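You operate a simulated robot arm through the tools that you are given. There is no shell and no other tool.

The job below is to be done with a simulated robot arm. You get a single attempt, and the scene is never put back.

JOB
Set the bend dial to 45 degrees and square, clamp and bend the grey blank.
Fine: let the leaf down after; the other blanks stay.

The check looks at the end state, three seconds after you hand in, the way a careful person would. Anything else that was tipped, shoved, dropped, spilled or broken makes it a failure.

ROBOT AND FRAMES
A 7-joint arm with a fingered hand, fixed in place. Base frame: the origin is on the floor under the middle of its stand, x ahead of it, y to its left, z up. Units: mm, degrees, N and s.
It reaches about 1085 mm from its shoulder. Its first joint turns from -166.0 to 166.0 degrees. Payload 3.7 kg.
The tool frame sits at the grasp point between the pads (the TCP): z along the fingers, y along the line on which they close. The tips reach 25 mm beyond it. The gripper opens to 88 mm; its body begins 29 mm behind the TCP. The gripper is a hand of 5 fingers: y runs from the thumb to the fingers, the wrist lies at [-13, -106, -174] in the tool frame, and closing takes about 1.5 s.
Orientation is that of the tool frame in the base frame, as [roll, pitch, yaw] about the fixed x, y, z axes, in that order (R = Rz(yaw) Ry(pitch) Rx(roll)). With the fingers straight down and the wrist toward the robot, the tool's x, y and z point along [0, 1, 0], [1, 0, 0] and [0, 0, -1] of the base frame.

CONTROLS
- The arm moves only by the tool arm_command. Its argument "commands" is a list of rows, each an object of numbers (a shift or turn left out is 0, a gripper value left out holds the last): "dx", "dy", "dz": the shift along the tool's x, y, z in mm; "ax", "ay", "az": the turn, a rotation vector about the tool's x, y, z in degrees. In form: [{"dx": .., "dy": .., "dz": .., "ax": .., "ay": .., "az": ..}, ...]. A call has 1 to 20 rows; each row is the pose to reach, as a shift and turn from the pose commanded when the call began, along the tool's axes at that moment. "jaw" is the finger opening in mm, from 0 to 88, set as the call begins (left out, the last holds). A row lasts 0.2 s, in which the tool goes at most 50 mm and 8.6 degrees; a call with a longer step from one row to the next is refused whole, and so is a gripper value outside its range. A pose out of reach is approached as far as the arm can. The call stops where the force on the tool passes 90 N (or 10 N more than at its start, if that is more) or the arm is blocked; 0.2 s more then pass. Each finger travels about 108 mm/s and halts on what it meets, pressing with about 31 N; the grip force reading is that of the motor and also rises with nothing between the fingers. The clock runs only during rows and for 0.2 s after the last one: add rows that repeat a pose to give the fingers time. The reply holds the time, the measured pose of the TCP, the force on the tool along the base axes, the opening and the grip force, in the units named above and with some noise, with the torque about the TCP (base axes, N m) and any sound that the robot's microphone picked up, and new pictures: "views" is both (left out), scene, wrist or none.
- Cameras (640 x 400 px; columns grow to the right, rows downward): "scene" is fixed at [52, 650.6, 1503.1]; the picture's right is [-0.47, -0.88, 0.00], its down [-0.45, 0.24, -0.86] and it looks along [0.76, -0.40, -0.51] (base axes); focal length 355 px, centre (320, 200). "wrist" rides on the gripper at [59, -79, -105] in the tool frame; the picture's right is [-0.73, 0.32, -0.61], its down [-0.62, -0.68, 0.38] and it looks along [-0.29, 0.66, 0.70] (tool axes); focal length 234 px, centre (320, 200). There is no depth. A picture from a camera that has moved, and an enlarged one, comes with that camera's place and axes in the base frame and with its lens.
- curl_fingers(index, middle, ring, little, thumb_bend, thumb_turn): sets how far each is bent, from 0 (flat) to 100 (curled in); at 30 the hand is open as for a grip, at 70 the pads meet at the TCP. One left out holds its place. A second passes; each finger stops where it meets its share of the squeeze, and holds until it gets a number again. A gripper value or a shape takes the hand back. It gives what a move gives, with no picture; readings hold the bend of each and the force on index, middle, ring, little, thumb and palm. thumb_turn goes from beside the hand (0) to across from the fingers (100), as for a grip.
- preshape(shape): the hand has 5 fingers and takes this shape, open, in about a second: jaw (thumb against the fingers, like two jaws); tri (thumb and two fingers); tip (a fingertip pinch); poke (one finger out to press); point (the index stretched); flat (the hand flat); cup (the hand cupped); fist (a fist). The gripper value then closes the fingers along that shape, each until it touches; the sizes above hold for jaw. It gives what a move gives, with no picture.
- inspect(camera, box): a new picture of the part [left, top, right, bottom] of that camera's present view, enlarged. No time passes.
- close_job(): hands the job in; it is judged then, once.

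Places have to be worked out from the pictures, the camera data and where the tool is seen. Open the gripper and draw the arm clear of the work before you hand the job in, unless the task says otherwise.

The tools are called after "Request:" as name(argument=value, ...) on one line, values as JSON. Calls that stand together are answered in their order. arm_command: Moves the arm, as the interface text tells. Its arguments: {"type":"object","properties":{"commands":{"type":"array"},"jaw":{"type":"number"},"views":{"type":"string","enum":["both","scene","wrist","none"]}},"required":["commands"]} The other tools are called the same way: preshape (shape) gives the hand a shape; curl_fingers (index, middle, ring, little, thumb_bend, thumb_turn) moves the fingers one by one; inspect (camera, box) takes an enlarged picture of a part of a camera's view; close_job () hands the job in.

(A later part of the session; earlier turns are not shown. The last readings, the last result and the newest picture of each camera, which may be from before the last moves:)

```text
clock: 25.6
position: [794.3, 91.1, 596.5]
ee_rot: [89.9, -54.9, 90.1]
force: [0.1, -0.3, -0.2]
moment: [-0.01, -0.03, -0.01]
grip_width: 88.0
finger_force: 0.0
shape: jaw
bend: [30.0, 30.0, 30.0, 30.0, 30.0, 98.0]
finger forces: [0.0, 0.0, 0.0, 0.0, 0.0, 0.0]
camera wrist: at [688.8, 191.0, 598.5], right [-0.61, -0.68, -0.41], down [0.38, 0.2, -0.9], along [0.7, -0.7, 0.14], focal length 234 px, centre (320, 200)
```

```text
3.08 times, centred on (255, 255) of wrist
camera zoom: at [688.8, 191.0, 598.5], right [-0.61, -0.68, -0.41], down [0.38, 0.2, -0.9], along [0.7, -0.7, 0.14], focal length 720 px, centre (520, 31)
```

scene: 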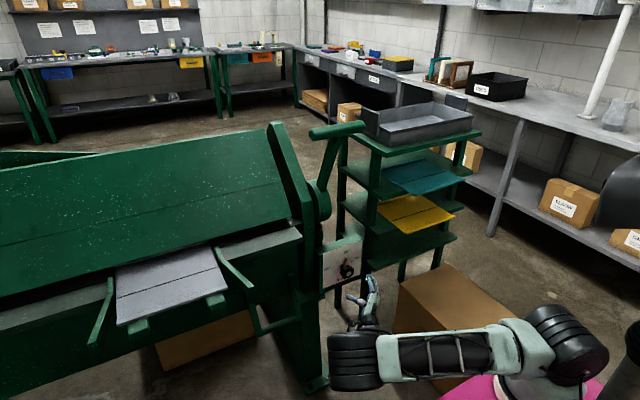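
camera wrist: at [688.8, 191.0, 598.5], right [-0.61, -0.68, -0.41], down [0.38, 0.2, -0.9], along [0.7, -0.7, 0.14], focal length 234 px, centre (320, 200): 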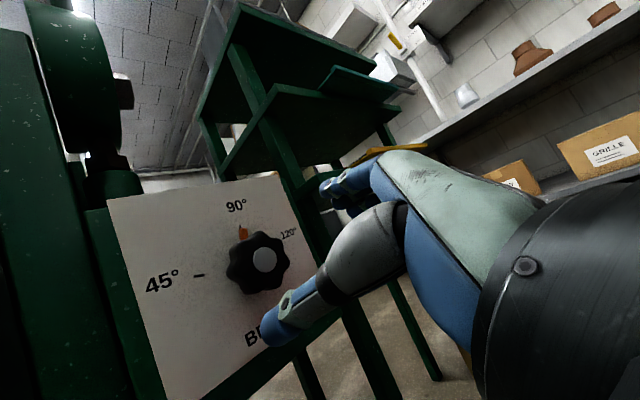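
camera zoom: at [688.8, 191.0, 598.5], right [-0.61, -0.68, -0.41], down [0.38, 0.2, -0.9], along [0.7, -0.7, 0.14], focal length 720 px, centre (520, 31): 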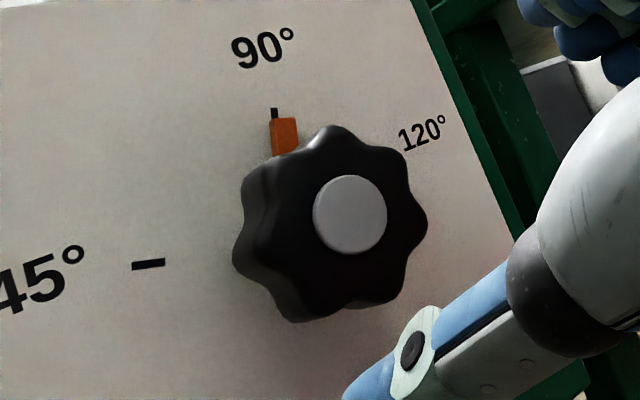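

The knob has 7 lobes, is about 57 mm across, and its body spans x≈883–908. I'll roll back to the start roll and centre on [794, 90.5, 599.5].

Request:
arm_command(commands=[{"dx": 0.2, "dy": 0.2, "az": 7.5}, {"dx": 0.4, "dy": 0.4, "az": 15}, {"dx": 0.6, "dy": 0.6, "az": 22.5}, {"dx": 0.8, "dy": 0.8, "az": 30}, {"dx": 1, "dy": 1, "az": 37.5}, {"dx": 1.2, "dy": 1.2, "az": 45}, {"dx": 1.4, "dy": 1.4, "az": 52.5}, {"dx": 1.6, "dy": 1.6, "az": 60}, {"dx": 1.8, "dy": 1.8, "az": 67.5}, {"dx": 2, "dy": 2, "az": 75}, {"dx": 2.1, "dy": 2.1, "az": 82.5}, {"dx": 2.1, "dy": 2.2, "az": 90}, {"dx": 2.1, "dy": 2.2, "az": 90}], views="wrist")

```text
clock: 28.4
position: [794.0, 90.8, 599.8]
ee_rot: [-90.0, -34.9, -89.9]
force: [0.6, -1.0, -0.2]
moment: [0.01, -0.01, 0.0]
grip_width: 87.9
finger_force: 0.1
shape: jaw
bend: [30.0, 30.0, 30.0, 30.0, 30.0, 98.0]
finger forces: [0.1, 0.1, 0.0, 0.0, 0.0, 0.0]
camera wrist: at [688.5, 89.3, 697.1], right [-0.61, 0.41, -0.68], down [0.38, 0.9, 0.2], along [0.7, -0.14, -0.71], focal length 234 px, centre (320, 200)
```

wrist: 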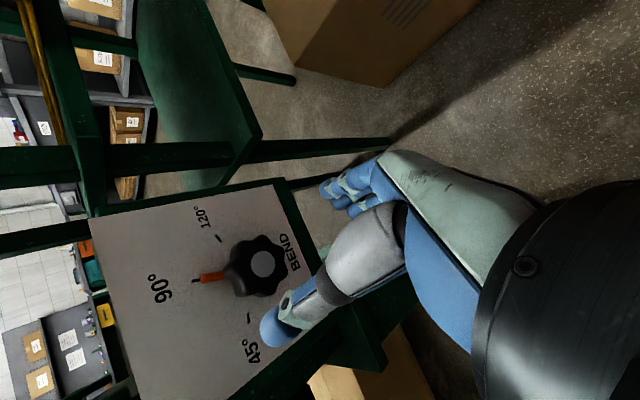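

The knob cap appears exactly where the tool axis should meet it. I'll now slide the open hand forward about 100 mm around the knob.

Request:
arm_command(commands=[{"dz": 15}, {"dz": 30}, {"dz": 45}, {"dz": 58}, {"dz": 70}, {"dz": 80}, {"dz": 88}, {"dz": 95}, {"dz": 101}, {"dz": 101}], jaw=88)

```text
clock: 30.6
position: [896.2, 89.9, 599.8]
ee_rot: [-90.0, -35.0, -90.1]
force: [0.3, -0.6, 0.2]
moment: [0.02, 0.02, 0.0]
grip_width: 88.1
finger_force: 0.0
shape: jaw
bend: [30.0, 30.0, 30.0, 30.0, 30.0, 98.0]
finger forces: [0.0, 0.1, 0.0, 0.0, 0.0, 0.0]
camera wrist: at [790.3, 89.0, 697.2], right [-0.61, 0.41, -0.68], down [0.38, 0.9, 0.2], along [0.7, -0.14, -0.71], focal length 234 px, centre (320, 200)
```

scene: 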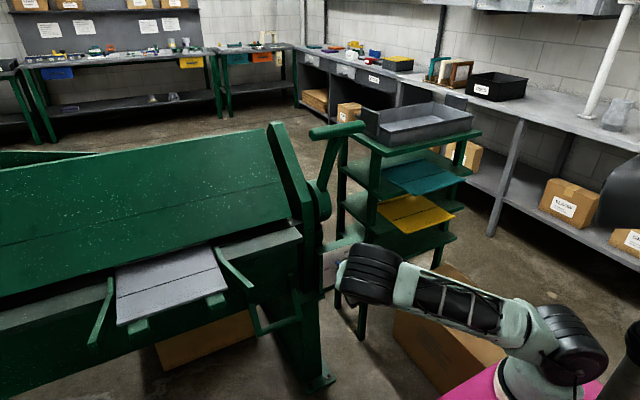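
wrist: 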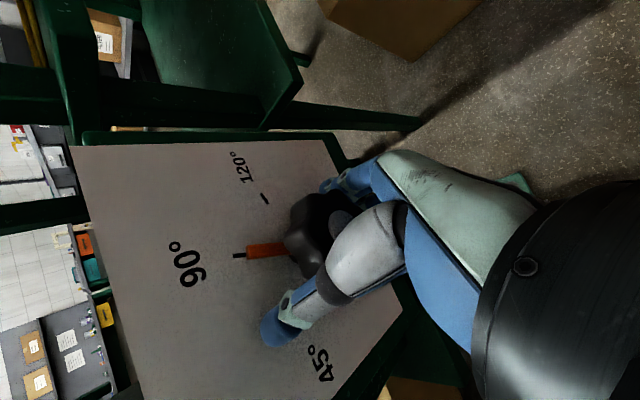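

The knob sits between thumb and fingers. I'll close the fingers on it.

Request:
arm_command(commands=[{"dz": 0}, {"dz": 0}, {"dz": 0}, {"dz": 0}, {"dz": 0}, {"dz": 0}], jaw=30)

```text
clock: 32.0
position: [897.4, 92.3, 600.5]
ee_rot: [-90.0, -35.0, -90.0]
force: [15.5, 5.8, 8.5]
moment: [0.01, 0.21, -0.12]
grip_width: 31.0
finger_force: 30.7
shape: jaw
bend: [76.0, 62.0, 60.0, 58.0, 76.0, 100.0]
finger forces: [16.8, 7.0, 0.0, 0.0, 38.2, 0.1]
camera wrist: at [790.8, 89.4, 697.7], right [-0.61, 0.41, -0.68], down [0.38, 0.9, 0.2], along [0.7, -0.14, -0.7], focal length 234 px, centre (320, 200)
```

scene: 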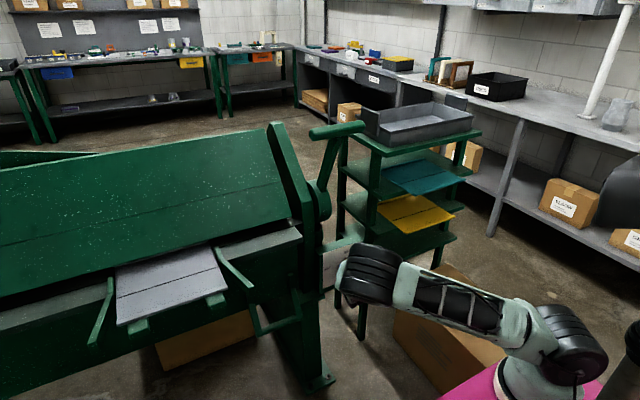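
wrist: 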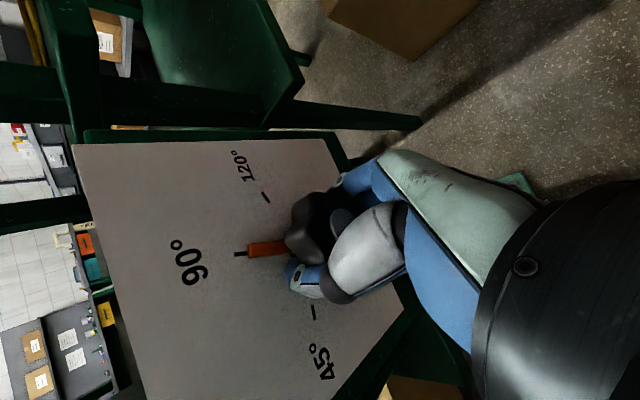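

Thumb, index and middle have the knob (thumb 38 N, index 17 N, middle 7 N). I'll turn the first 20° counter-clockwise and check that the pointer follows.

Request:
arm_command(commands=[{"az": -4}, {"az": -8}, {"az": -12}, {"az": -16}, {"az": -20}], views="wrist")

```text
clock: 33.2
position: [896.4, 91.3, 597.8]
ee_rot: [-90.1, -55.1, -89.9]
force: [30.6, 8.6, 5.7]
moment: [0.01, 0.2, -0.23]
grip_width: 31.0
finger_force: 31.5
shape: jaw
bend: [76.0, 62.0, 60.0, 58.0, 75.0, 100.0]
finger forces: [18.2, 7.9, 0.0, 0.1, 41.5, 0.0]
camera wrist: at [790.4, 123.2, 692.1], right [-0.61, 0.15, -0.78], down [0.38, 0.92, -0.12], along [0.7, -0.37, -0.61], focal length 234 px, centre (320, 200)
```

wrist: 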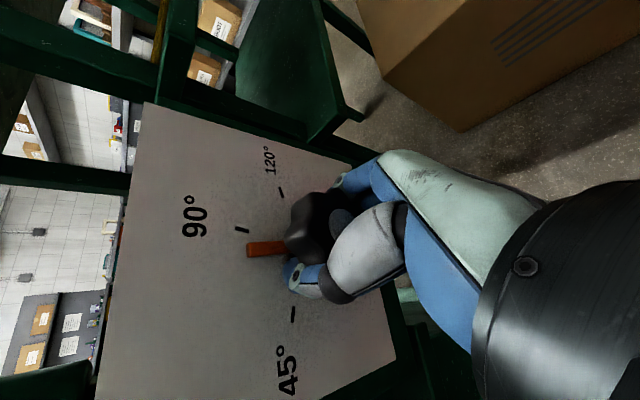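

The pointer follows: it has left the 90° mark and moved toward 45°. I'll continue the remaining turn with a check before the end.

Request:
arm_command(commands=[{"az": -5}, {"az": -10}, {"az": -15}, {"az": -20}, {"az": -25}, {"az": -30}, {"az": -35}, {"az": -40}, {"az": -45}, {"az": -50}, {"az": -55}, {"az": -60}, {"az": -65}, {"az": -68}], views="both")

```text
clock: 36.2
position: [895.9, 90.1, 598.8]
ee_rot: [90.2, -56.9, 89.8]
force: [33.2, -1.5, -3.4]
moment: [0.06, -0.07, -0.27]
grip_width: 30.9
finger_force: 30.8
shape: jaw
bend: [75.0, 62.0, 60.0, 58.0, 75.0, 100.0]
finger forces: [21.5, 11.7, 0.0, 0.0, 38.6, 0.0]
camera wrist: at [790.0, 189.7, 604.4], right [-0.61, -0.67, -0.43], down [0.38, 0.23, -0.9], along [0.7, -0.71, 0.11], focal length 234 px, centre (320, 200)
```

scene: 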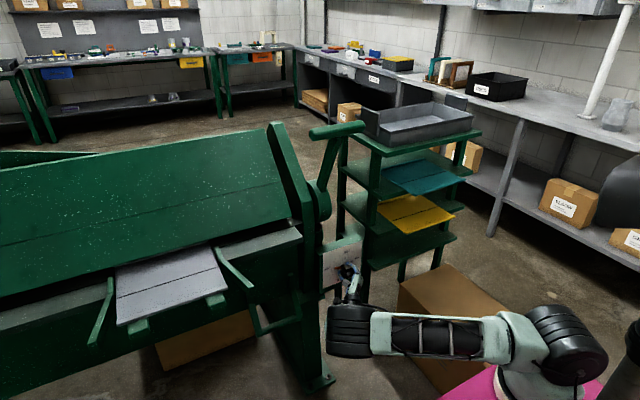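
wrist: 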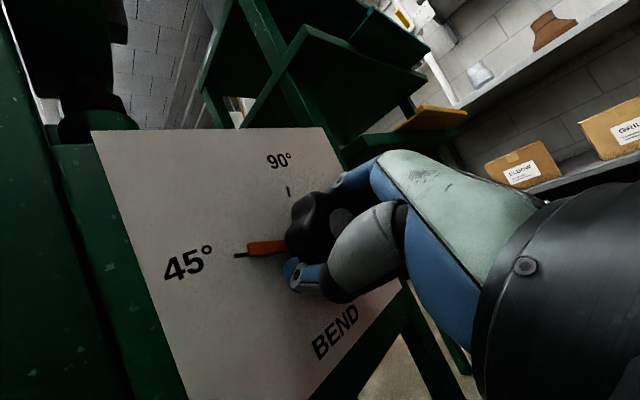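

The pointer is now nearly on the 45° mark. I'll zoom in to measure what remains.

Request:
inspect(camera="wrist", box=[150, 170, 350, 310])

Request:
inspect(camera="scene", box=[310, 230, 380, 300])

```text
2.86 times, centred on (250, 240) of wrist
camera zoom: at [790.0, 189.7, 604.4], right [-0.61, -0.67, -0.43], down [0.38, 0.23, -0.9], along [0.7, -0.71, 0.11], focal length 669 px, centre (520, 86)
```

zoom: 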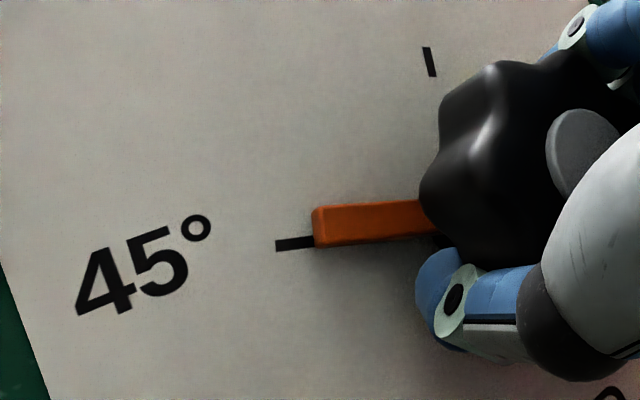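

```text
5.71 times, centred on (345, 265) of scene
camera zoom: at [52.0, 650.6, 1503.1], right [-0.47, -0.88, 0.0], down [-0.45, 0.24, -0.86], along [0.76, -0.4, -0.51], focal length 2028 px, centre (177, -171)
```

zoom: 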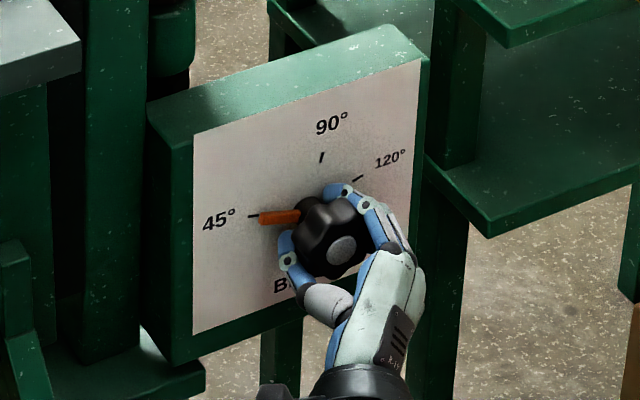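

The pointer is within about 1–2° of the 45° mark, as expected after 88°. I'll turn the last 2° and hold.

Request:
arm_command(commands=[{"az": -1}, {"az": -2}, {"az": -2}], views="none")

Request:
inspect(camera="wrist", box=[150, 170, 350, 310])

```text
clock: 37.0
position: [897.7, 90.8, 598.5]
ee_rot: [90.2, -55.0, 89.8]
force: [29.9, -3.0, -4.9]
moment: [0.0, -0.1, -0.27]
grip_width: 30.8
finger_force: 30.8
shape: jaw
bend: [75.0, 61.0, 60.0, 58.0, 76.0, 100.0]
finger forces: [21.2, 11.8, 0.0, 0.1, 37.7, 0.0]
```

```text
2.86 times, centred on (250, 240) of wrist
camera zoom: at [790.2, 189.9, 601.1], right [-0.61, -0.68, -0.41], down [0.38, 0.2, -0.9], along [0.7, -0.7, 0.14], focal length 669 px, centre (520, 86)
```

zoom: 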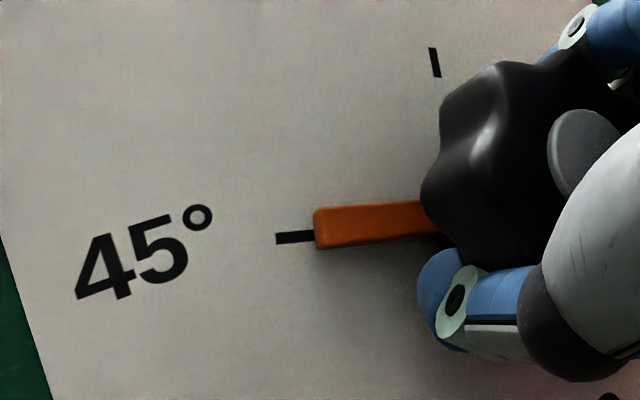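

The pointer looks lined up with the 45° mark. I'll open the fingers and then back straight out to check it without the hand in the way.

Request:
arm_command(commands=[{"dz": 0}, {"dz": 0}, {"dz": 0}, {"dz": 0}, {"dz": 0}], jaw=88, views="none")

Request:
arm_command(commands=[{"dz": -12}, {"dz": -24}, {"dz": -40}, {"dz": -60}, {"dz": -80}, {"dz": -100}], views="both")

Request:
inspect(camera="wrist", box=[180, 190, 330, 320])

Request:
inspect(camera="scene", box=[310, 230, 380, 300])

```text
clock: 38.2
position: [896.2, 91.2, 599.1]
ee_rot: [90.1, -55.0, 89.9]
force: [0.8, 0.0, 0.2]
moment: [-0.03, 0.03, 0.0]
grip_width: 87.8
finger_force: 0.0
shape: jaw
bend: [30.0, 30.0, 30.0, 30.0, 30.0, 98.0]
finger forces: [0.0, 0.1, 0.0, 0.1, 0.0, 0.1]
```

```text
clock: 39.6
position: [795.1, 92.4, 597.8]
ee_rot: [90.1, -55.1, 89.8]
force: [0.1, -1.0, 1.3]
moment: [0.0, 0.01, 0.0]
grip_width: 87.7
finger_force: 0.1
shape: jaw
bend: [30.0, 30.0, 30.0, 30.0, 30.0, 98.0]
finger forces: [0.1, 0.1, 0.1, 0.0, 0.0, 0.0]
camera wrist: at [688.7, 191.0, 600.7], right [-0.61, -0.68, -0.41], down [0.38, 0.2, -0.9], along [0.7, -0.7, 0.14], focal length 234 px, centre (320, 200)
```

scene: 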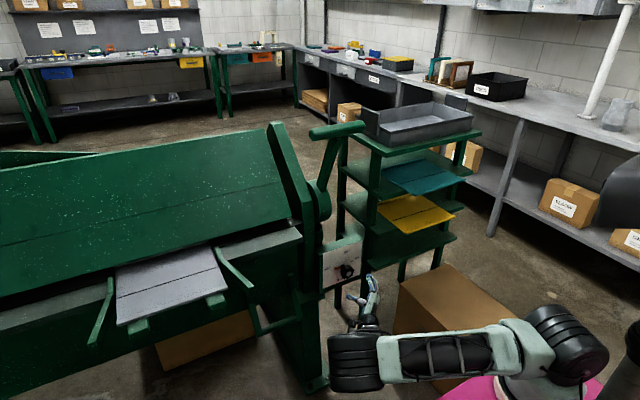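
wrist: 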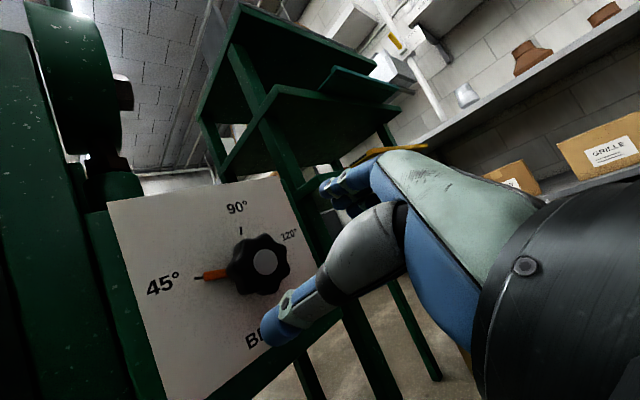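

```text
3.08 times, centred on (255, 255) of wrist
camera zoom: at [688.7, 191.0, 600.7], right [-0.61, -0.68, -0.41], down [0.38, 0.2, -0.9], along [0.7, -0.7, 0.14], focal length 720 px, centre (520, 31)
```

zoom: 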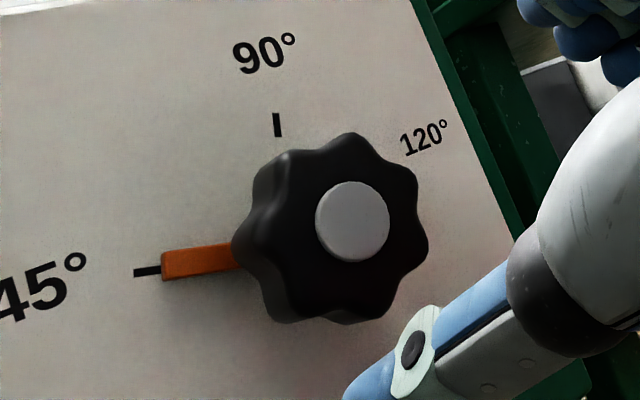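

```text
5.71 times, centred on (345, 265) of scene
camera zoom: at [52.0, 650.6, 1503.1], right [-0.47, -0.88, 0.0], down [-0.45, 0.24, -0.86], along [0.76, -0.4, -0.51], focal length 2028 px, centre (177, -171)
```

zoom: 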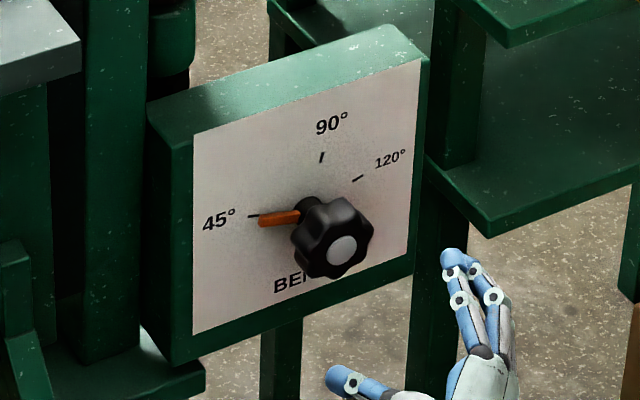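

The pointer now sits on the 45° mark, within about 1° of dial rotation. Next I'll withdraw the arm up to the earlier known-good pose above, on the way to the blank.

Request:
arm_command(commands=[{"dx": 0, "dy": 0, "dz": -20}, {"dx": 10, "dy": 6, "dz": -40}, {"dx": 30, "dy": 19, "dz": -60, "ax": 2.6, "ay": -2.2, "az": 3.2}, {"dx": 50, "dy": 32, "dz": -77, "ax": 5.2, "ay": -4.3, "az": 6.4}, {"dx": 70, "dy": 45, "dz": -77, "ax": 7.8, "ay": -6.5, "az": 9.7}, {"dx": 90, "dy": 58, "dz": -77, "ax": 10.4, "ay": -8.6, "az": 12.9}, {"dx": 110, "dy": 71, "dz": -77, "ax": 13, "ay": -10.8, "az": 16.1}, {"dx": 130, "dy": 84, "dz": -77, "ax": 15.6, "ay": -12.9, "az": 19.3}, {"dx": 150, "dy": 97, "dz": -77, "ax": 18.2, "ay": -15.1, "az": 22.5}, {"dx": 170, "dy": 110, "dz": -77, "ax": 20.9, "ay": -17.2, "az": 25.8}, {"dx": 190, "dy": 123, "dz": -77, "ax": 23.5, "ay": -19.4, "az": 29}, {"dx": 210, "dy": 136, "dz": -77, "ax": 26.1, "ay": -21.5, "az": 32.2}, {"dx": 230, "dy": 149, "dz": -77, "ax": 28.7, "ay": -23.7, "az": 35.4}, {"dx": 250, "dy": 162, "dz": -77, "ax": 31.3, "ay": -25.8, "az": 38.6}, {"dx": 272, "dy": 176, "dz": -77, "ax": 35.2, "ay": -29.1, "az": 43.5}, {"dx": 294, "dy": 191, "dz": -77, "ax": 39.1, "ay": -32.3, "az": 48.3}])

```text
clock: 43.0
position: [718.9, 95.4, 950.1]
ee_rot: [-145.1, -46.2, -7.7]
force: [1.3, -0.1, 0.5]
moment: [-0.03, 0.02, 0.01]
grip_width: 87.7
finger_force: 0.0
shape: jaw
bend: [30.0, 30.0, 30.0, 30.0, 30.0, 98.0]
finger forces: [0.0, 0.0, 0.0, 0.0, 0.1, 0.0]
camera wrist: at [666.3, 108.1, 1083.7], right [-0.81, -0.51, -0.31], down [-0.38, 0.84, -0.4], along [0.46, -0.21, -0.86], focal length 234 px, centre (320, 200)
```

scene: 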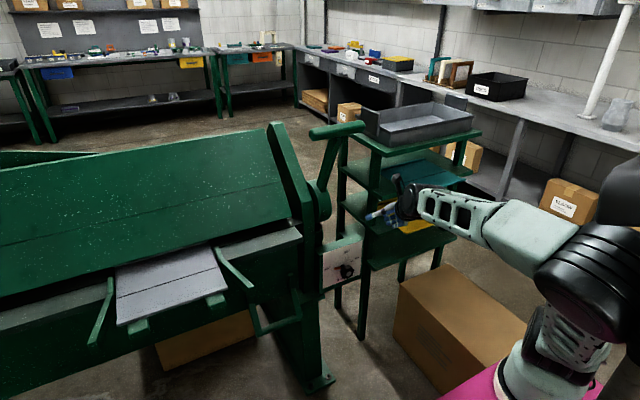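
wrist: 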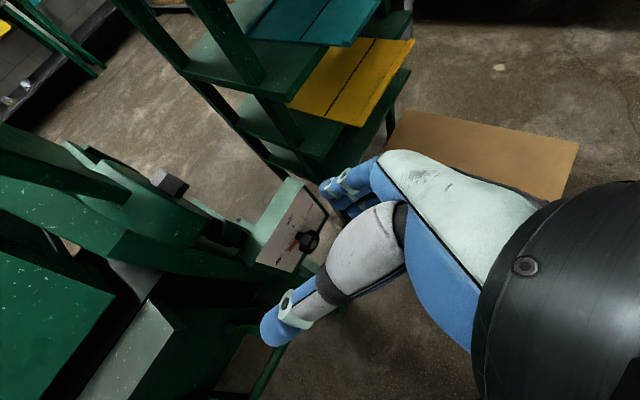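

The dial is done. Now I'll carry the hand along +y in front of the machine, staying above z=950 and in front of x≈750, turning with the arm so it stays stretched away from the mast.

Request:
arm_command(commands=[{"dy": -30.4, "dz": 15.7, "ax": 1.8, "ay": -1, "az": -1.4}, {"dy": -60.8, "dz": 31.4, "ax": 3.6, "ay": -2, "az": -2.8}, {"dy": -91.2, "dz": 47.1, "ax": 5.4, "ay": -3, "az": -4.3}, {"dy": -121.7, "dz": 62.8, "ax": 7.2, "ay": -4, "az": -5.7}, {"dy": -152, "dz": 78.5, "ax": 9, "ay": -4.9, "az": -7.1}, {"dy": -182.5, "dz": 94.2, "ax": 10.8, "ay": -5.9, "az": -8.5}, {"dy": -212.9, "dz": 110, "ax": 12.6, "ay": -6.9, "az": -9.9}, {"dy": -243.3, "dz": 125.7, "ax": 14.5, "ay": -7.9, "az": -11.4}, {"dy": -273.7, "dz": 141.4, "ax": 16.3, "ay": -8.9, "az": -12.8}, {"dy": -304.1, "dz": 157.1, "ax": 18.1, "ay": -9.9, "az": -14.2}, {"dy": -334.5, "dz": 172.8, "ax": 19.9, "ay": -10.9, "az": -15.6}, {"dy": -365, "dz": 188.5, "ax": 21.7, "ay": -11.9, "az": -17}, {"dy": -395.4, "dz": 204.2, "ax": 23.5, "ay": -12.8, "az": -18.5}, {"dy": -425.8, "dz": 219.9, "ax": 25.3, "ay": -13.8, "az": -19.9}, {"dy": -456.2, "dz": 235.6, "ax": 27.1, "ay": -14.8, "az": -21.3}, {"dy": -486.6, "dz": 251.3, "ax": 28.9, "ay": -15.8, "az": -22.7}])

```text
clock: 46.4
position: [730.9, 649.7, 996.7]
ee_rot: [-145.5, -46.2, 33.6]
force: [0.2, 0.6, -0.6]
moment: [0.0, 0.03, 0.04]
grip_width: 87.8
finger_force: 0.0
shape: jaw
bend: [30.0, 30.0, 30.0, 30.0, 30.0, 98.0]
finger forces: [0.0, 0.0, 0.0, 0.0, 0.2, 0.0]
camera wrist: at [681.0, 624.0, 1130.0], right [-0.27, -0.91, -0.31], down [-0.83, 0.38, -0.4], along [0.48, 0.15, -0.86], focal length 234 px, centre (320, 200)
```

scene: 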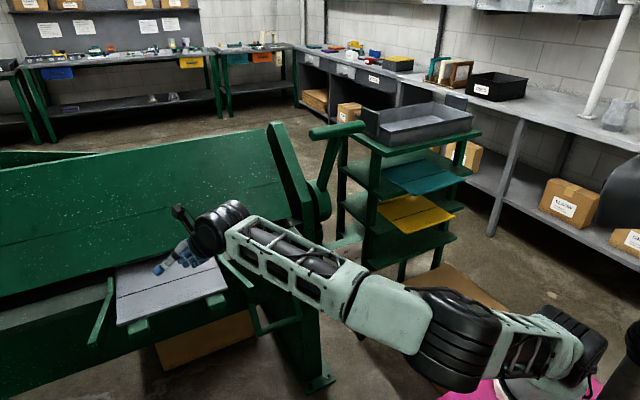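
wrist: 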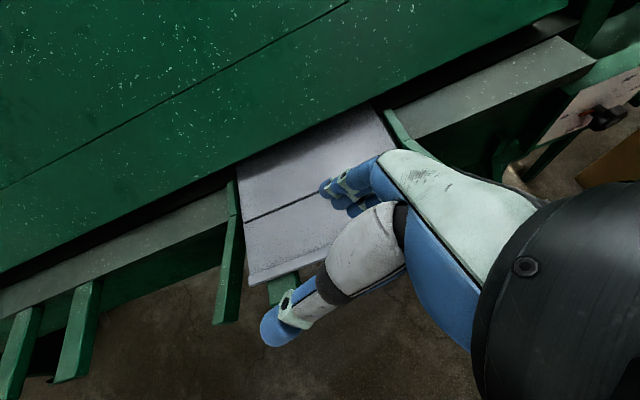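

That tracked well. Now I can see the blank from nearby; let me enlarge the blank, its guides and the gap under the beam.

Request:
inspect(camera="wrist", box=[190, 90, 440, 330])

Request:
inspect(camera="wrist", box=[0, 160, 260, 390])

```text
1.67 times, centred on (315, 210) of wrist
camera zoom: at [681.0, 624.0, 1130.0], right [-0.27, -0.91, -0.31], down [-0.83, 0.38, -0.4], along [0.48, 0.15, -0.86], focal length 390 px, centre (328, 183)
```

zoom: 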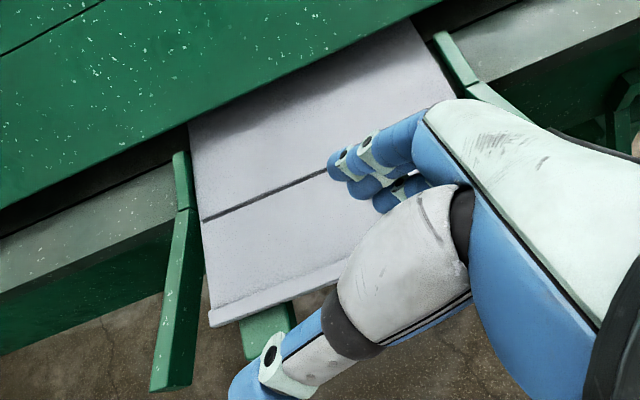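

```text
1.74 times, centred on (130, 275) of wrist
camera zoom: at [681.0, 624.0, 1130.0], right [-0.27, -0.91, -0.31], down [-0.83, 0.38, -0.4], along [0.48, 0.15, -0.86], focal length 407 px, centre (650, 70)
```

zoom: 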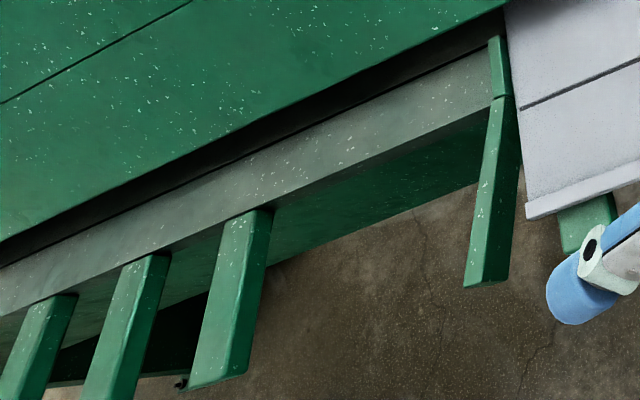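

The bend line lies at x≈869 while the bed's front edge is at ≈890–900. The blank is a few mm off the left guide, with about 13 mm of play at the right, so it still has to be pushed in. I'll turn the hand fingers-down, with the four finger backs facing +x as a wide pusher, while still high and in front.

Request:
arm_command(commands=[{"dx": -4.2, "dy": -2.8, "dz": 3.2, "ax": -0.8, "ay": -5.6, "az": -3.8}, {"dx": -8.4, "dy": -5.6, "dz": 6.3, "ax": -1.6, "ay": -11.2, "az": -7.6}, {"dx": -12.6, "dy": -8.4, "dz": 9.5, "ax": -2.4, "ay": -16.8, "az": -11.3}, {"dx": -16.8, "dy": -11.2, "dz": 12.6, "ax": -3.2, "ay": -22.4, "az": -15.1}, {"dx": -21, "dy": -14, "dz": 15.8, "ax": -4, "ay": -28, "az": -18.9}, {"dx": -25.1, "dy": -16.8, "dz": 18.9, "ax": -4.9, "ay": -33.6, "az": -22.7}, {"dx": -29.3, "dy": -19.6, "dz": 22, "ax": -5.7, "ay": -39.2, "az": -26.5}, {"dx": -33.5, "dy": -22.4, "dz": 25.2, "ax": -6.5, "ay": -44.8, "az": -30.2}, {"dx": -37.7, "dy": -25.2, "dz": 28.4, "ax": -7.3, "ay": -50.4, "az": -34}, {"dx": -41.9, "dy": -28, "dz": 31.5, "ax": -8.1, "ay": -56, "az": -37.8}])

```text
clock: 48.6
position: [689.1, 671.6, 960.8]
ee_rot: [179.9, 0.4, 89.9]
force: [0.2, 0.6, 0.6]
moment: [0.02, 0.03, -0.05]
grip_width: 87.7
finger_force: 0.0
shape: jaw
bend: [30.0, 30.0, 30.0, 30.0, 30.0, 98.0]
finger forces: [0.1, 0.1, 0.0, 0.0, 0.1, 0.1]
camera wrist: at [609.6, 730.8, 1065.0], right [0.32, -0.72, 0.61], down [-0.68, -0.62, -0.38], along [0.66, -0.3, -0.69], focal length 234 px, centre (320, 200)
```

scene: 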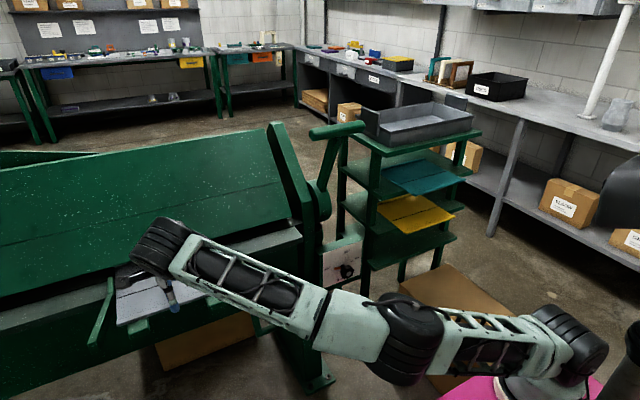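
wrist: 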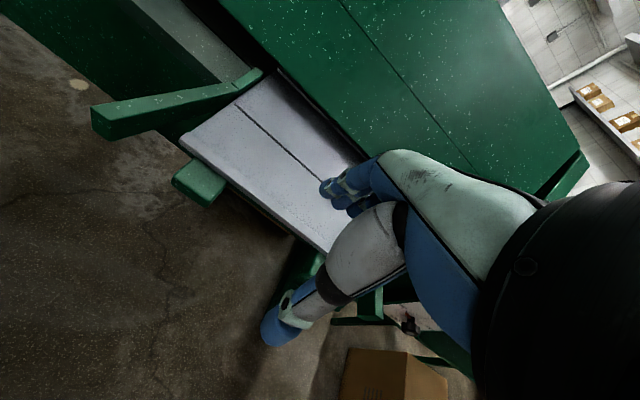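

The hand is fingers-down at [689, 672, 961], in front of the blank's edge. I'll lower it so the fingertips reach just below the sheet level, between the two support tabs.

Request:
arm_command(commands=[{"dz": 25}, {"dz": 50}, {"dz": 75}, {"dz": 95}, {"dz": 112}, {"dz": 126}, {"dz": 136}])

Request:
inspect(camera="scene", box=[80, 200, 260, 340])

Request:
inspect(camera="wrist", box=[120, 60, 420, 360])

```text
clock: 50.2
position: [689.2, 670.9, 825.9]
ee_rot: [-179.9, 0.3, 89.6]
force: [0.2, 1.0, -0.3]
moment: [0.0, 0.01, -0.03]
grip_width: 87.5
finger_force: 0.2
shape: jaw
bend: [30.0, 30.0, 30.0, 30.0, 30.0, 98.0]
finger forces: [0.0, 0.0, 0.1, 0.1, 0.1, 0.0]
camera wrist: at [609.8, 731.3, 929.6], right [0.32, -0.73, 0.61], down [-0.68, -0.62, -0.38], along [0.66, -0.3, -0.69], focal length 234 px, centre (320, 200)
```

scene: 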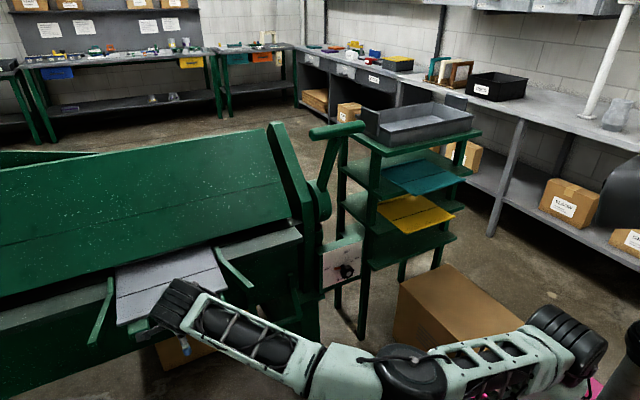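
wrist: 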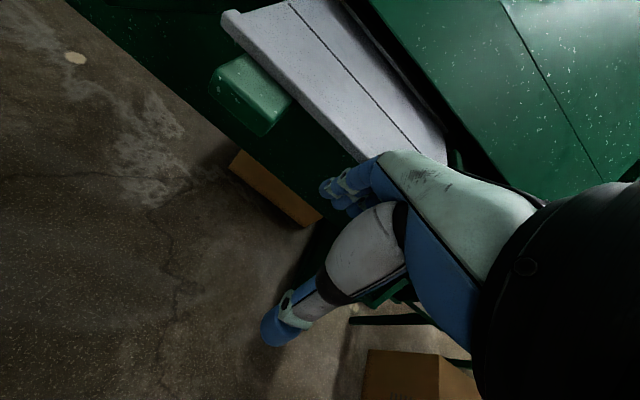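

```text
2.86 times, centred on (170, 270) of scene
camera zoom: at [52.0, 650.6, 1503.1], right [-0.47, -0.88, 0.0], down [-0.45, 0.24, -0.86], along [0.76, -0.4, -0.51], focal length 1014 px, centre (749, 0)
```

zoom: 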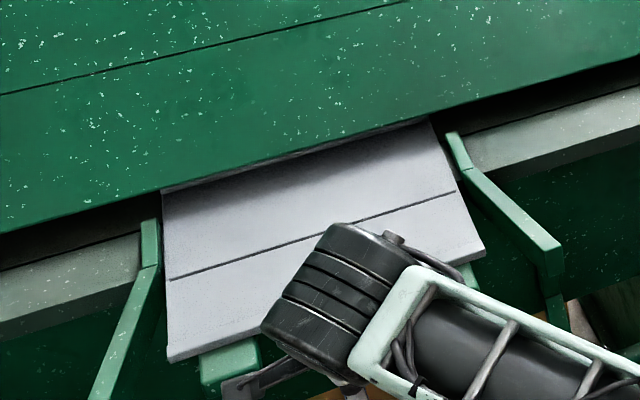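

```text
1.33 times, centred on (270, 210) of wrist
camera zoom: at [609.8, 731.3, 929.6], right [0.32, -0.73, 0.61], down [-0.68, -0.62, -0.38], along [0.66, -0.3, -0.69], focal length 312 px, centre (387, 187)
```

zoom: 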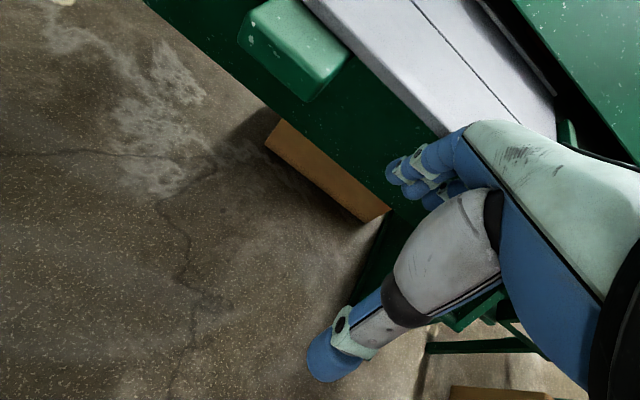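

The finger backs are just in front of the blank's thick front edge. I'll advance gently in +x and watch for contact force.

Request:
arm_command(commands=[{"dy": 4}, {"dy": 8}, {"dy": 12}, {"dy": 16}, {"dy": 20}], views="wrist")

```text
clock: 51.4
position: [708.4, 669.7, 824.6]
ee_rot: [180.0, 0.1, 89.6]
force: [0.4, -0.3, -0.1]
moment: [-0.01, -0.02, -0.01]
grip_width: 87.9
finger_force: 0.0
shape: jaw
bend: [30.0, 31.0, 30.0, 30.0, 30.0, 98.0]
finger forces: [0.0, 0.4, 0.1, 0.0, 0.0, 0.0]
camera wrist: at [629.1, 730.9, 929.3], right [0.32, -0.73, 0.61], down [-0.68, -0.62, -0.38], along [0.66, -0.3, -0.69], focal length 234 px, centre (320, 200)
```

wrist: 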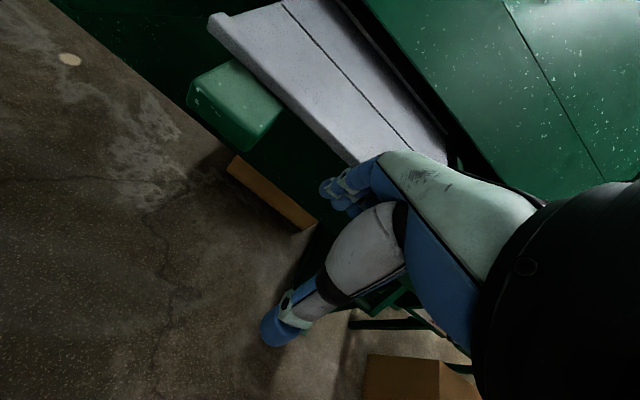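

The middle finger registers a first light touch. I'll keep pushing forward slowly.

Request:
arm_command(commands=[{"dy": 2}, {"dy": 4}, {"dy": 6}, {"dy": 8}, {"dy": 10}], views="wrist")

```text
clock: 52.6
position: [719.0, 670.3, 825.1]
ee_rot: [-180.0, 0.1, 89.7]
force: [-0.3, -0.4, 0.6]
moment: [0.0, 0.0, -0.01]
grip_width: 87.7
finger_force: 0.0
shape: jaw
bend: [30.0, 31.0, 30.0, 30.0, 30.0, 98.0]
finger forces: [0.0, 0.7, 0.0, 0.0, 0.1, 0.0]
camera wrist: at [638.9, 730.8, 929.7], right [0.32, -0.73, 0.61], down [-0.68, -0.62, -0.38], along [0.66, -0.29, -0.69], focal length 234 px, centre (320, 200)
```

wrist: 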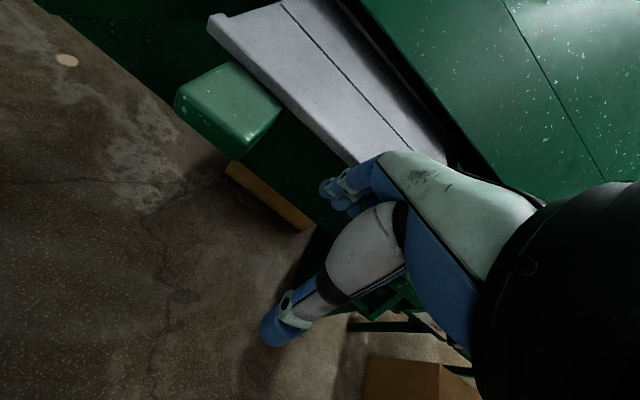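

The blank now moves with the hand: it stays fixed in the wrist view while the tab slides by. I'll continue in small increments until it meets a stop.

Request:
arm_command(commands=[{"dy": 2}, {"dy": 4}, {"dy": 6}, {"dy": 8}, {"dy": 10}], views="both")

Request:
inspect(camera="scene", box=[80, 200, 260, 340])

```text
clock: 53.8
position: [729.2, 670.9, 825.3]
ee_rot: [-179.9, 0.2, 89.7]
force: [-1.2, 0.1, -0.1]
moment: [-0.02, -0.01, -0.05]
grip_width: 87.6
finger_force: 0.1
shape: jaw
bend: [30.0, 31.0, 30.0, 30.0, 30.0, 98.0]
finger forces: [0.0, 0.7, 0.1, 0.0, 0.0, 0.0]
camera wrist: at [649.3, 730.7, 929.4], right [0.32, -0.73, 0.61], down [-0.68, -0.62, -0.38], along [0.66, -0.3, -0.69], focal length 234 px, centre (320, 200)
```

scene: 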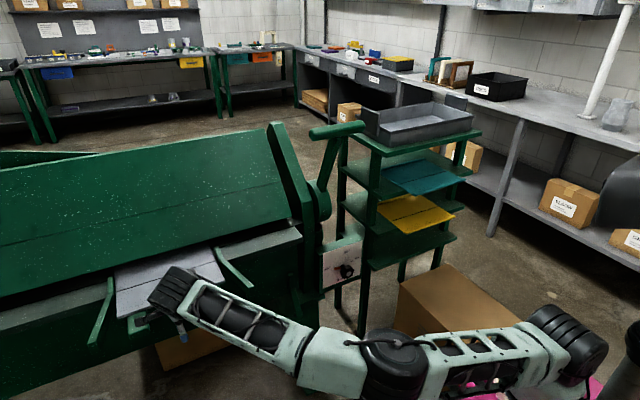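
wrist: 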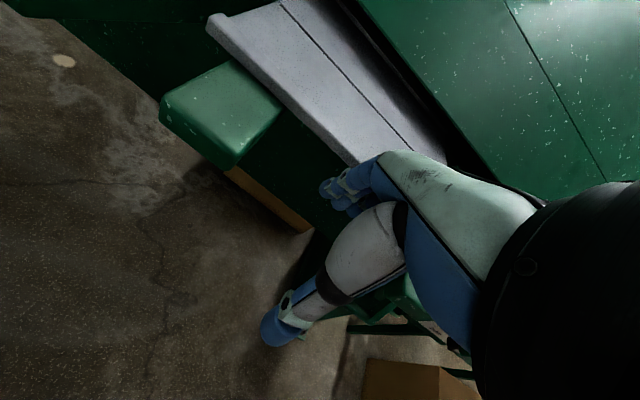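

```text
2.86 times, centred on (170, 270) of scene
camera zoom: at [52.0, 650.6, 1503.1], right [-0.47, -0.88, 0.0], down [-0.45, 0.24, -0.86], along [0.76, -0.4, -0.51], focal length 1014 px, centre (749, 0)
```

zoom: 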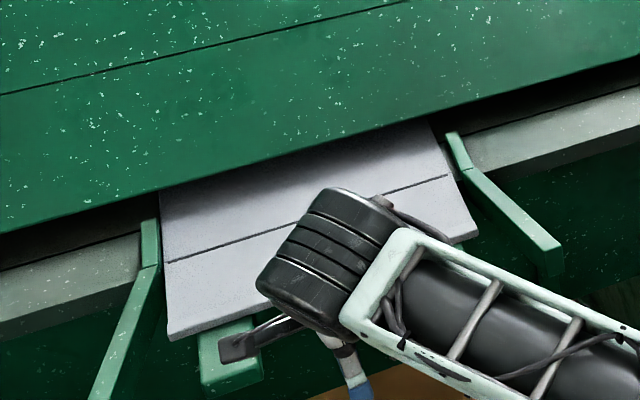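

The blank has moved about 20 mm, and its bend line is now near the bed's front edge. I'll continue in smaller increments, watching for the stop.

Request:
arm_command(commands=[{"dy": 1}, {"dy": 2}, {"dy": 3}, {"dy": 4}, {"dy": 5}], views="none")

Request:
arm_command(commands=[{"dy": 1}, {"dy": 2}, {"dy": 3}, {"dy": 4}, {"dy": 5}], views="wrist")

```text
clock: 55.0
position: [733.8, 669.4, 826.2]
ee_rot: [180.0, 0.2, 89.7]
force: [-0.7, -0.1, 0.4]
moment: [0.0, -0.05, 0.0]
grip_width: 87.6
finger_force: 0.2
shape: jaw
bend: [30.0, 31.0, 30.0, 30.0, 30.0, 98.0]
finger forces: [0.0, 0.8, 0.1, 0.1, 0.0, 0.0]
```

```text
clock: 56.2
position: [739.3, 670.5, 827.1]
ee_rot: [180.0, 0.2, 89.7]
force: [-0.8, -0.6, 0.1]
moment: [0.05, -0.01, -0.01]
grip_width: 87.9
finger_force: 0.0
shape: jaw
bend: [30.0, 31.0, 30.0, 30.0, 30.0, 98.0]
finger forces: [0.0, 0.7, 0.0, 0.0, 0.0, 0.1]
camera wrist: at [659.6, 730.2, 930.0], right [0.32, -0.73, 0.61], down [-0.68, -0.62, -0.38], along [0.66, -0.3, -0.69], focal length 234 px, centre (320, 200)
```

wrist: 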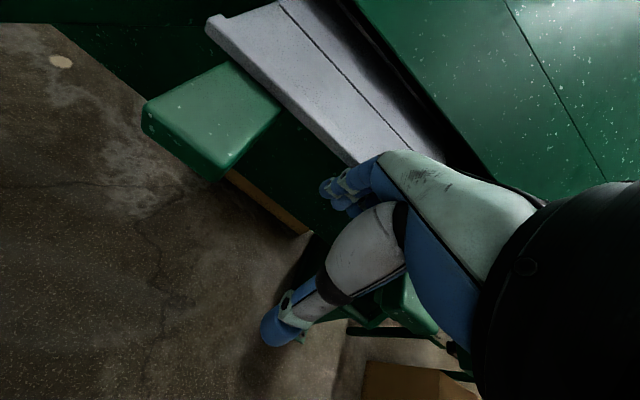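

It still slides freely (0.7 N). Let me check from the scene camera where the bend line now is relative to the bed edge and beam.

Request:
inspect(camera="scene", box=[90, 220, 250, 340])

Request:
inspect(camera="wrist", box=[180, 0, 480, 190])

```text
3.33 times, centred on (170, 280) of scene
camera zoom: at [52.0, 650.6, 1503.1], right [-0.47, -0.88, 0.0], down [-0.45, 0.24, -0.86], along [0.76, -0.4, -0.51], focal length 1183 px, centre (820, -67)
```

zoom: 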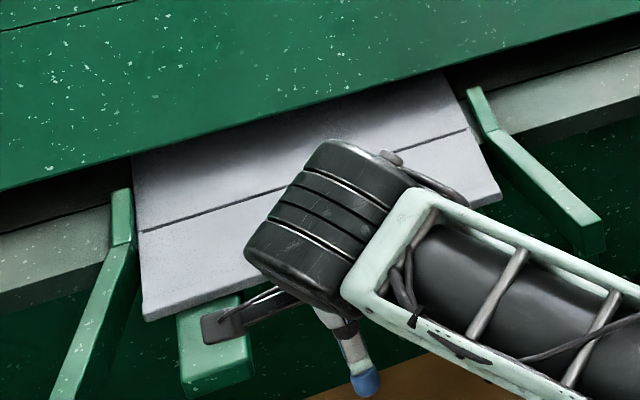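

```text
2.11 times, centred on (330, 95) of wrist
camera zoom: at [659.6, 730.2, 930.0], right [0.32, -0.73, 0.61], down [-0.68, -0.62, -0.38], along [0.66, -0.3, -0.69], focal length 493 px, centre (299, 421)
```

zoom: 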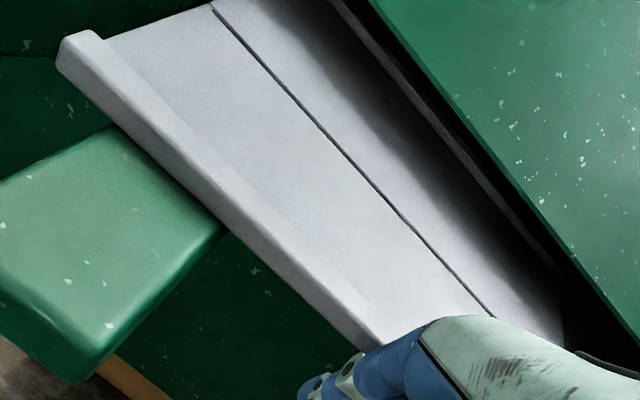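

The views indicate the beam's front edge is at x≈944 (z≈868). The grey strip in front of it, with a seam, is the top of the leaf, so the bend line (now ≈914) still has about 30 mm to go. I'll keep pushing.

Request:
arm_command(commands=[{"dy": 2}, {"dy": 4}, {"dy": 6}, {"dy": 8}, {"dy": 10}, {"dy": 12}, {"dy": 14}, {"dy": 15}], views="wrist")

Request:
inspect(camera="wrist", box=[180, 0, 480, 190])

```text
clock: 58.0
position: [752.7, 670.5, 824.4]
ee_rot: [-179.9, 0.0, 89.6]
force: [-1.6, -0.2, 0.6]
moment: [-0.03, 0.01, -0.02]
grip_width: 87.9
finger_force: 0.0
shape: jaw
bend: [30.0, 31.0, 30.0, 30.0, 30.0, 98.0]
finger forces: [0.1, 0.6, 0.0, 0.0, 0.0, 0.0]
camera wrist: at [673.6, 730.6, 929.2], right [0.32, -0.73, 0.61], down [-0.68, -0.62, -0.38], along [0.66, -0.29, -0.69], focal length 234 px, centre (320, 200)
```

wrist: 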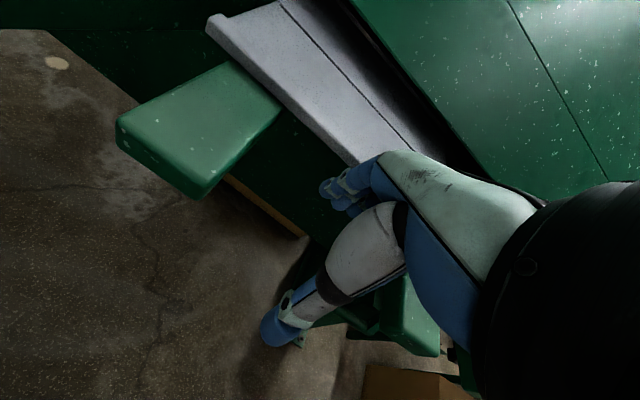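

```text
2.11 times, centred on (330, 95) of wrist
camera zoom: at [673.6, 730.6, 929.2], right [0.32, -0.73, 0.61], down [-0.68, -0.62, -0.38], along [0.66, -0.29, -0.69], focal length 493 px, centre (299, 421)
```

zoom: 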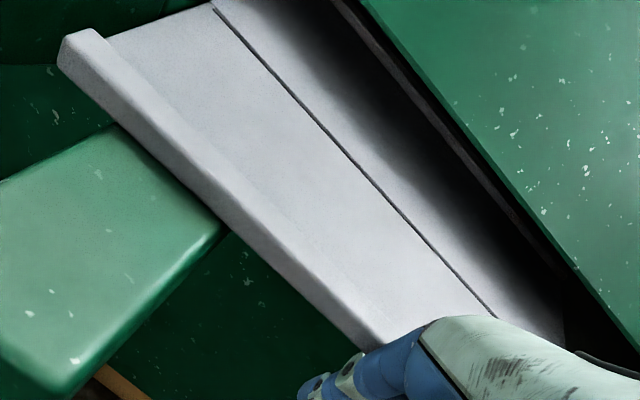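

Still free. I'll continue with finer steps now that the expected stop is close.

Request:
arm_command(commands=[{"dy": 2}, {"dy": 4}, {"dy": 6}, {"dy": 7}, {"dy": 8}], views="none")

Request:
arm_command(commands=[{"dy": 1}, {"dy": 2}, {"dy": 3}, {"dy": 4}, {"dy": 5}], views="wrist")

Request:
inspect(camera="wrist", box=[180, 0, 480, 190])

```text
clock: 59.2
position: [762.1, 670.6, 825.2]
ee_rot: [179.9, 0.2, 89.8]
force: [0.6, 0.0, -0.1]
moment: [0.0, -0.01, -0.01]
grip_width: 87.6
finger_force: 0.2
shape: jaw
bend: [30.0, 31.0, 30.0, 30.0, 30.0, 98.0]
finger forces: [0.0, 0.7, 0.0, 0.0, 0.0, 0.0]
```

```text
clock: 60.4
position: [766.6, 671.0, 825.9]
ee_rot: [-180.0, 0.2, 89.7]
force: [-0.9, 1.0, 0.3]
moment: [-0.03, 0.03, 0.0]
grip_width: 87.7
finger_force: 0.1
shape: jaw
bend: [30.0, 31.0, 30.0, 30.0, 30.0, 98.0]
finger forces: [0.1, 0.7, 0.0, 0.0, 0.0, 0.0]
camera wrist: at [687.4, 730.1, 930.4], right [0.32, -0.73, 0.61], down [-0.68, -0.62, -0.38], along [0.66, -0.3, -0.69], focal length 234 px, centre (320, 200)
```

wrist: 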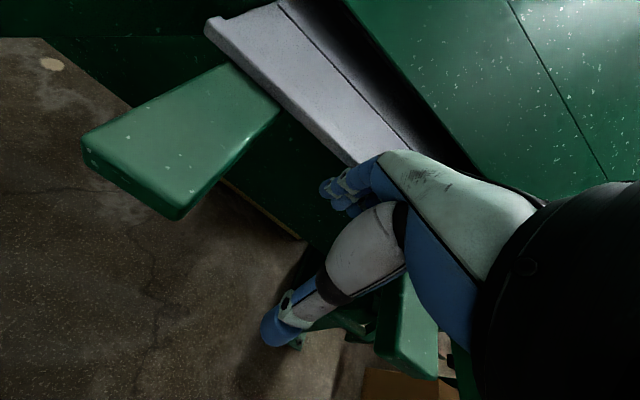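

```text
2.11 times, centred on (330, 95) of wrist
camera zoom: at [687.4, 730.1, 930.4], right [0.32, -0.73, 0.61], down [-0.68, -0.62, -0.38], along [0.66, -0.3, -0.69], focal length 493 px, centre (299, 421)
```

zoom: 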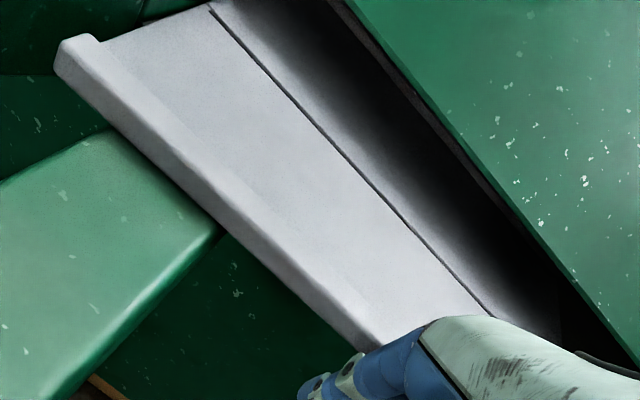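

I've pushed about 58 mm in total with no stop yet. I'll check the bend line position against the nose and seam from the scene camera before going on.

Request:
inspect(camera="scene", box=[100, 230, 240, 330])

Request:
inspect(camera="scene", box=[200, 220, 310, 300])

Request:
inspect(camera="scene", box=[0, 260, 130, 360])

```text
4.00 times, centred on (170, 280) of scene
camera zoom: at [52.0, 650.6, 1503.1], right [-0.47, -0.88, 0.0], down [-0.45, 0.24, -0.86], along [0.76, -0.4, -0.51], focal length 1420 px, centre (920, -120)
```

zoom: 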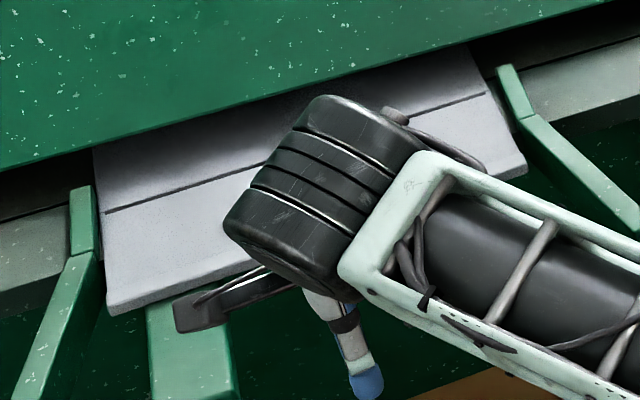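

```text
5.00 times, centred on (255, 260) of scene
camera zoom: at [52.0, 650.6, 1503.1], right [-0.47, -0.88, 0.0], down [-0.45, 0.24, -0.86], along [0.76, -0.4, -0.51], focal length 1775 px, centre (645, -100)
```

zoom: 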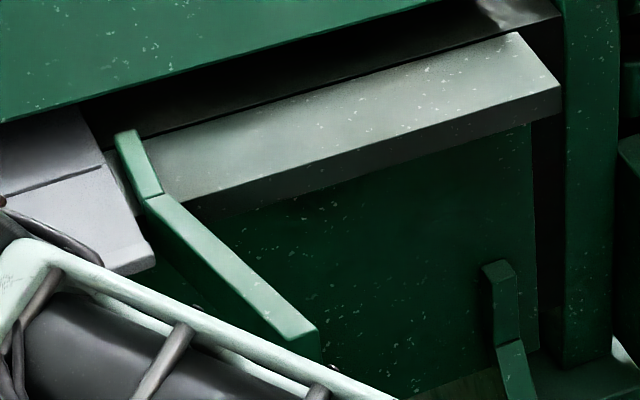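

```text
4.00 times, centred on (65, 310) of scene
camera zoom: at [52.0, 650.6, 1503.1], right [-0.47, -0.88, 0.0], down [-0.45, 0.24, -0.86], along [0.76, -0.4, -0.51], focal length 1420 px, centre (1340, -240)
```

zoom: 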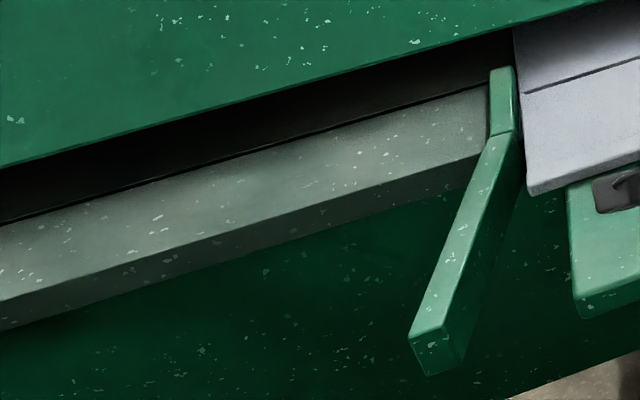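

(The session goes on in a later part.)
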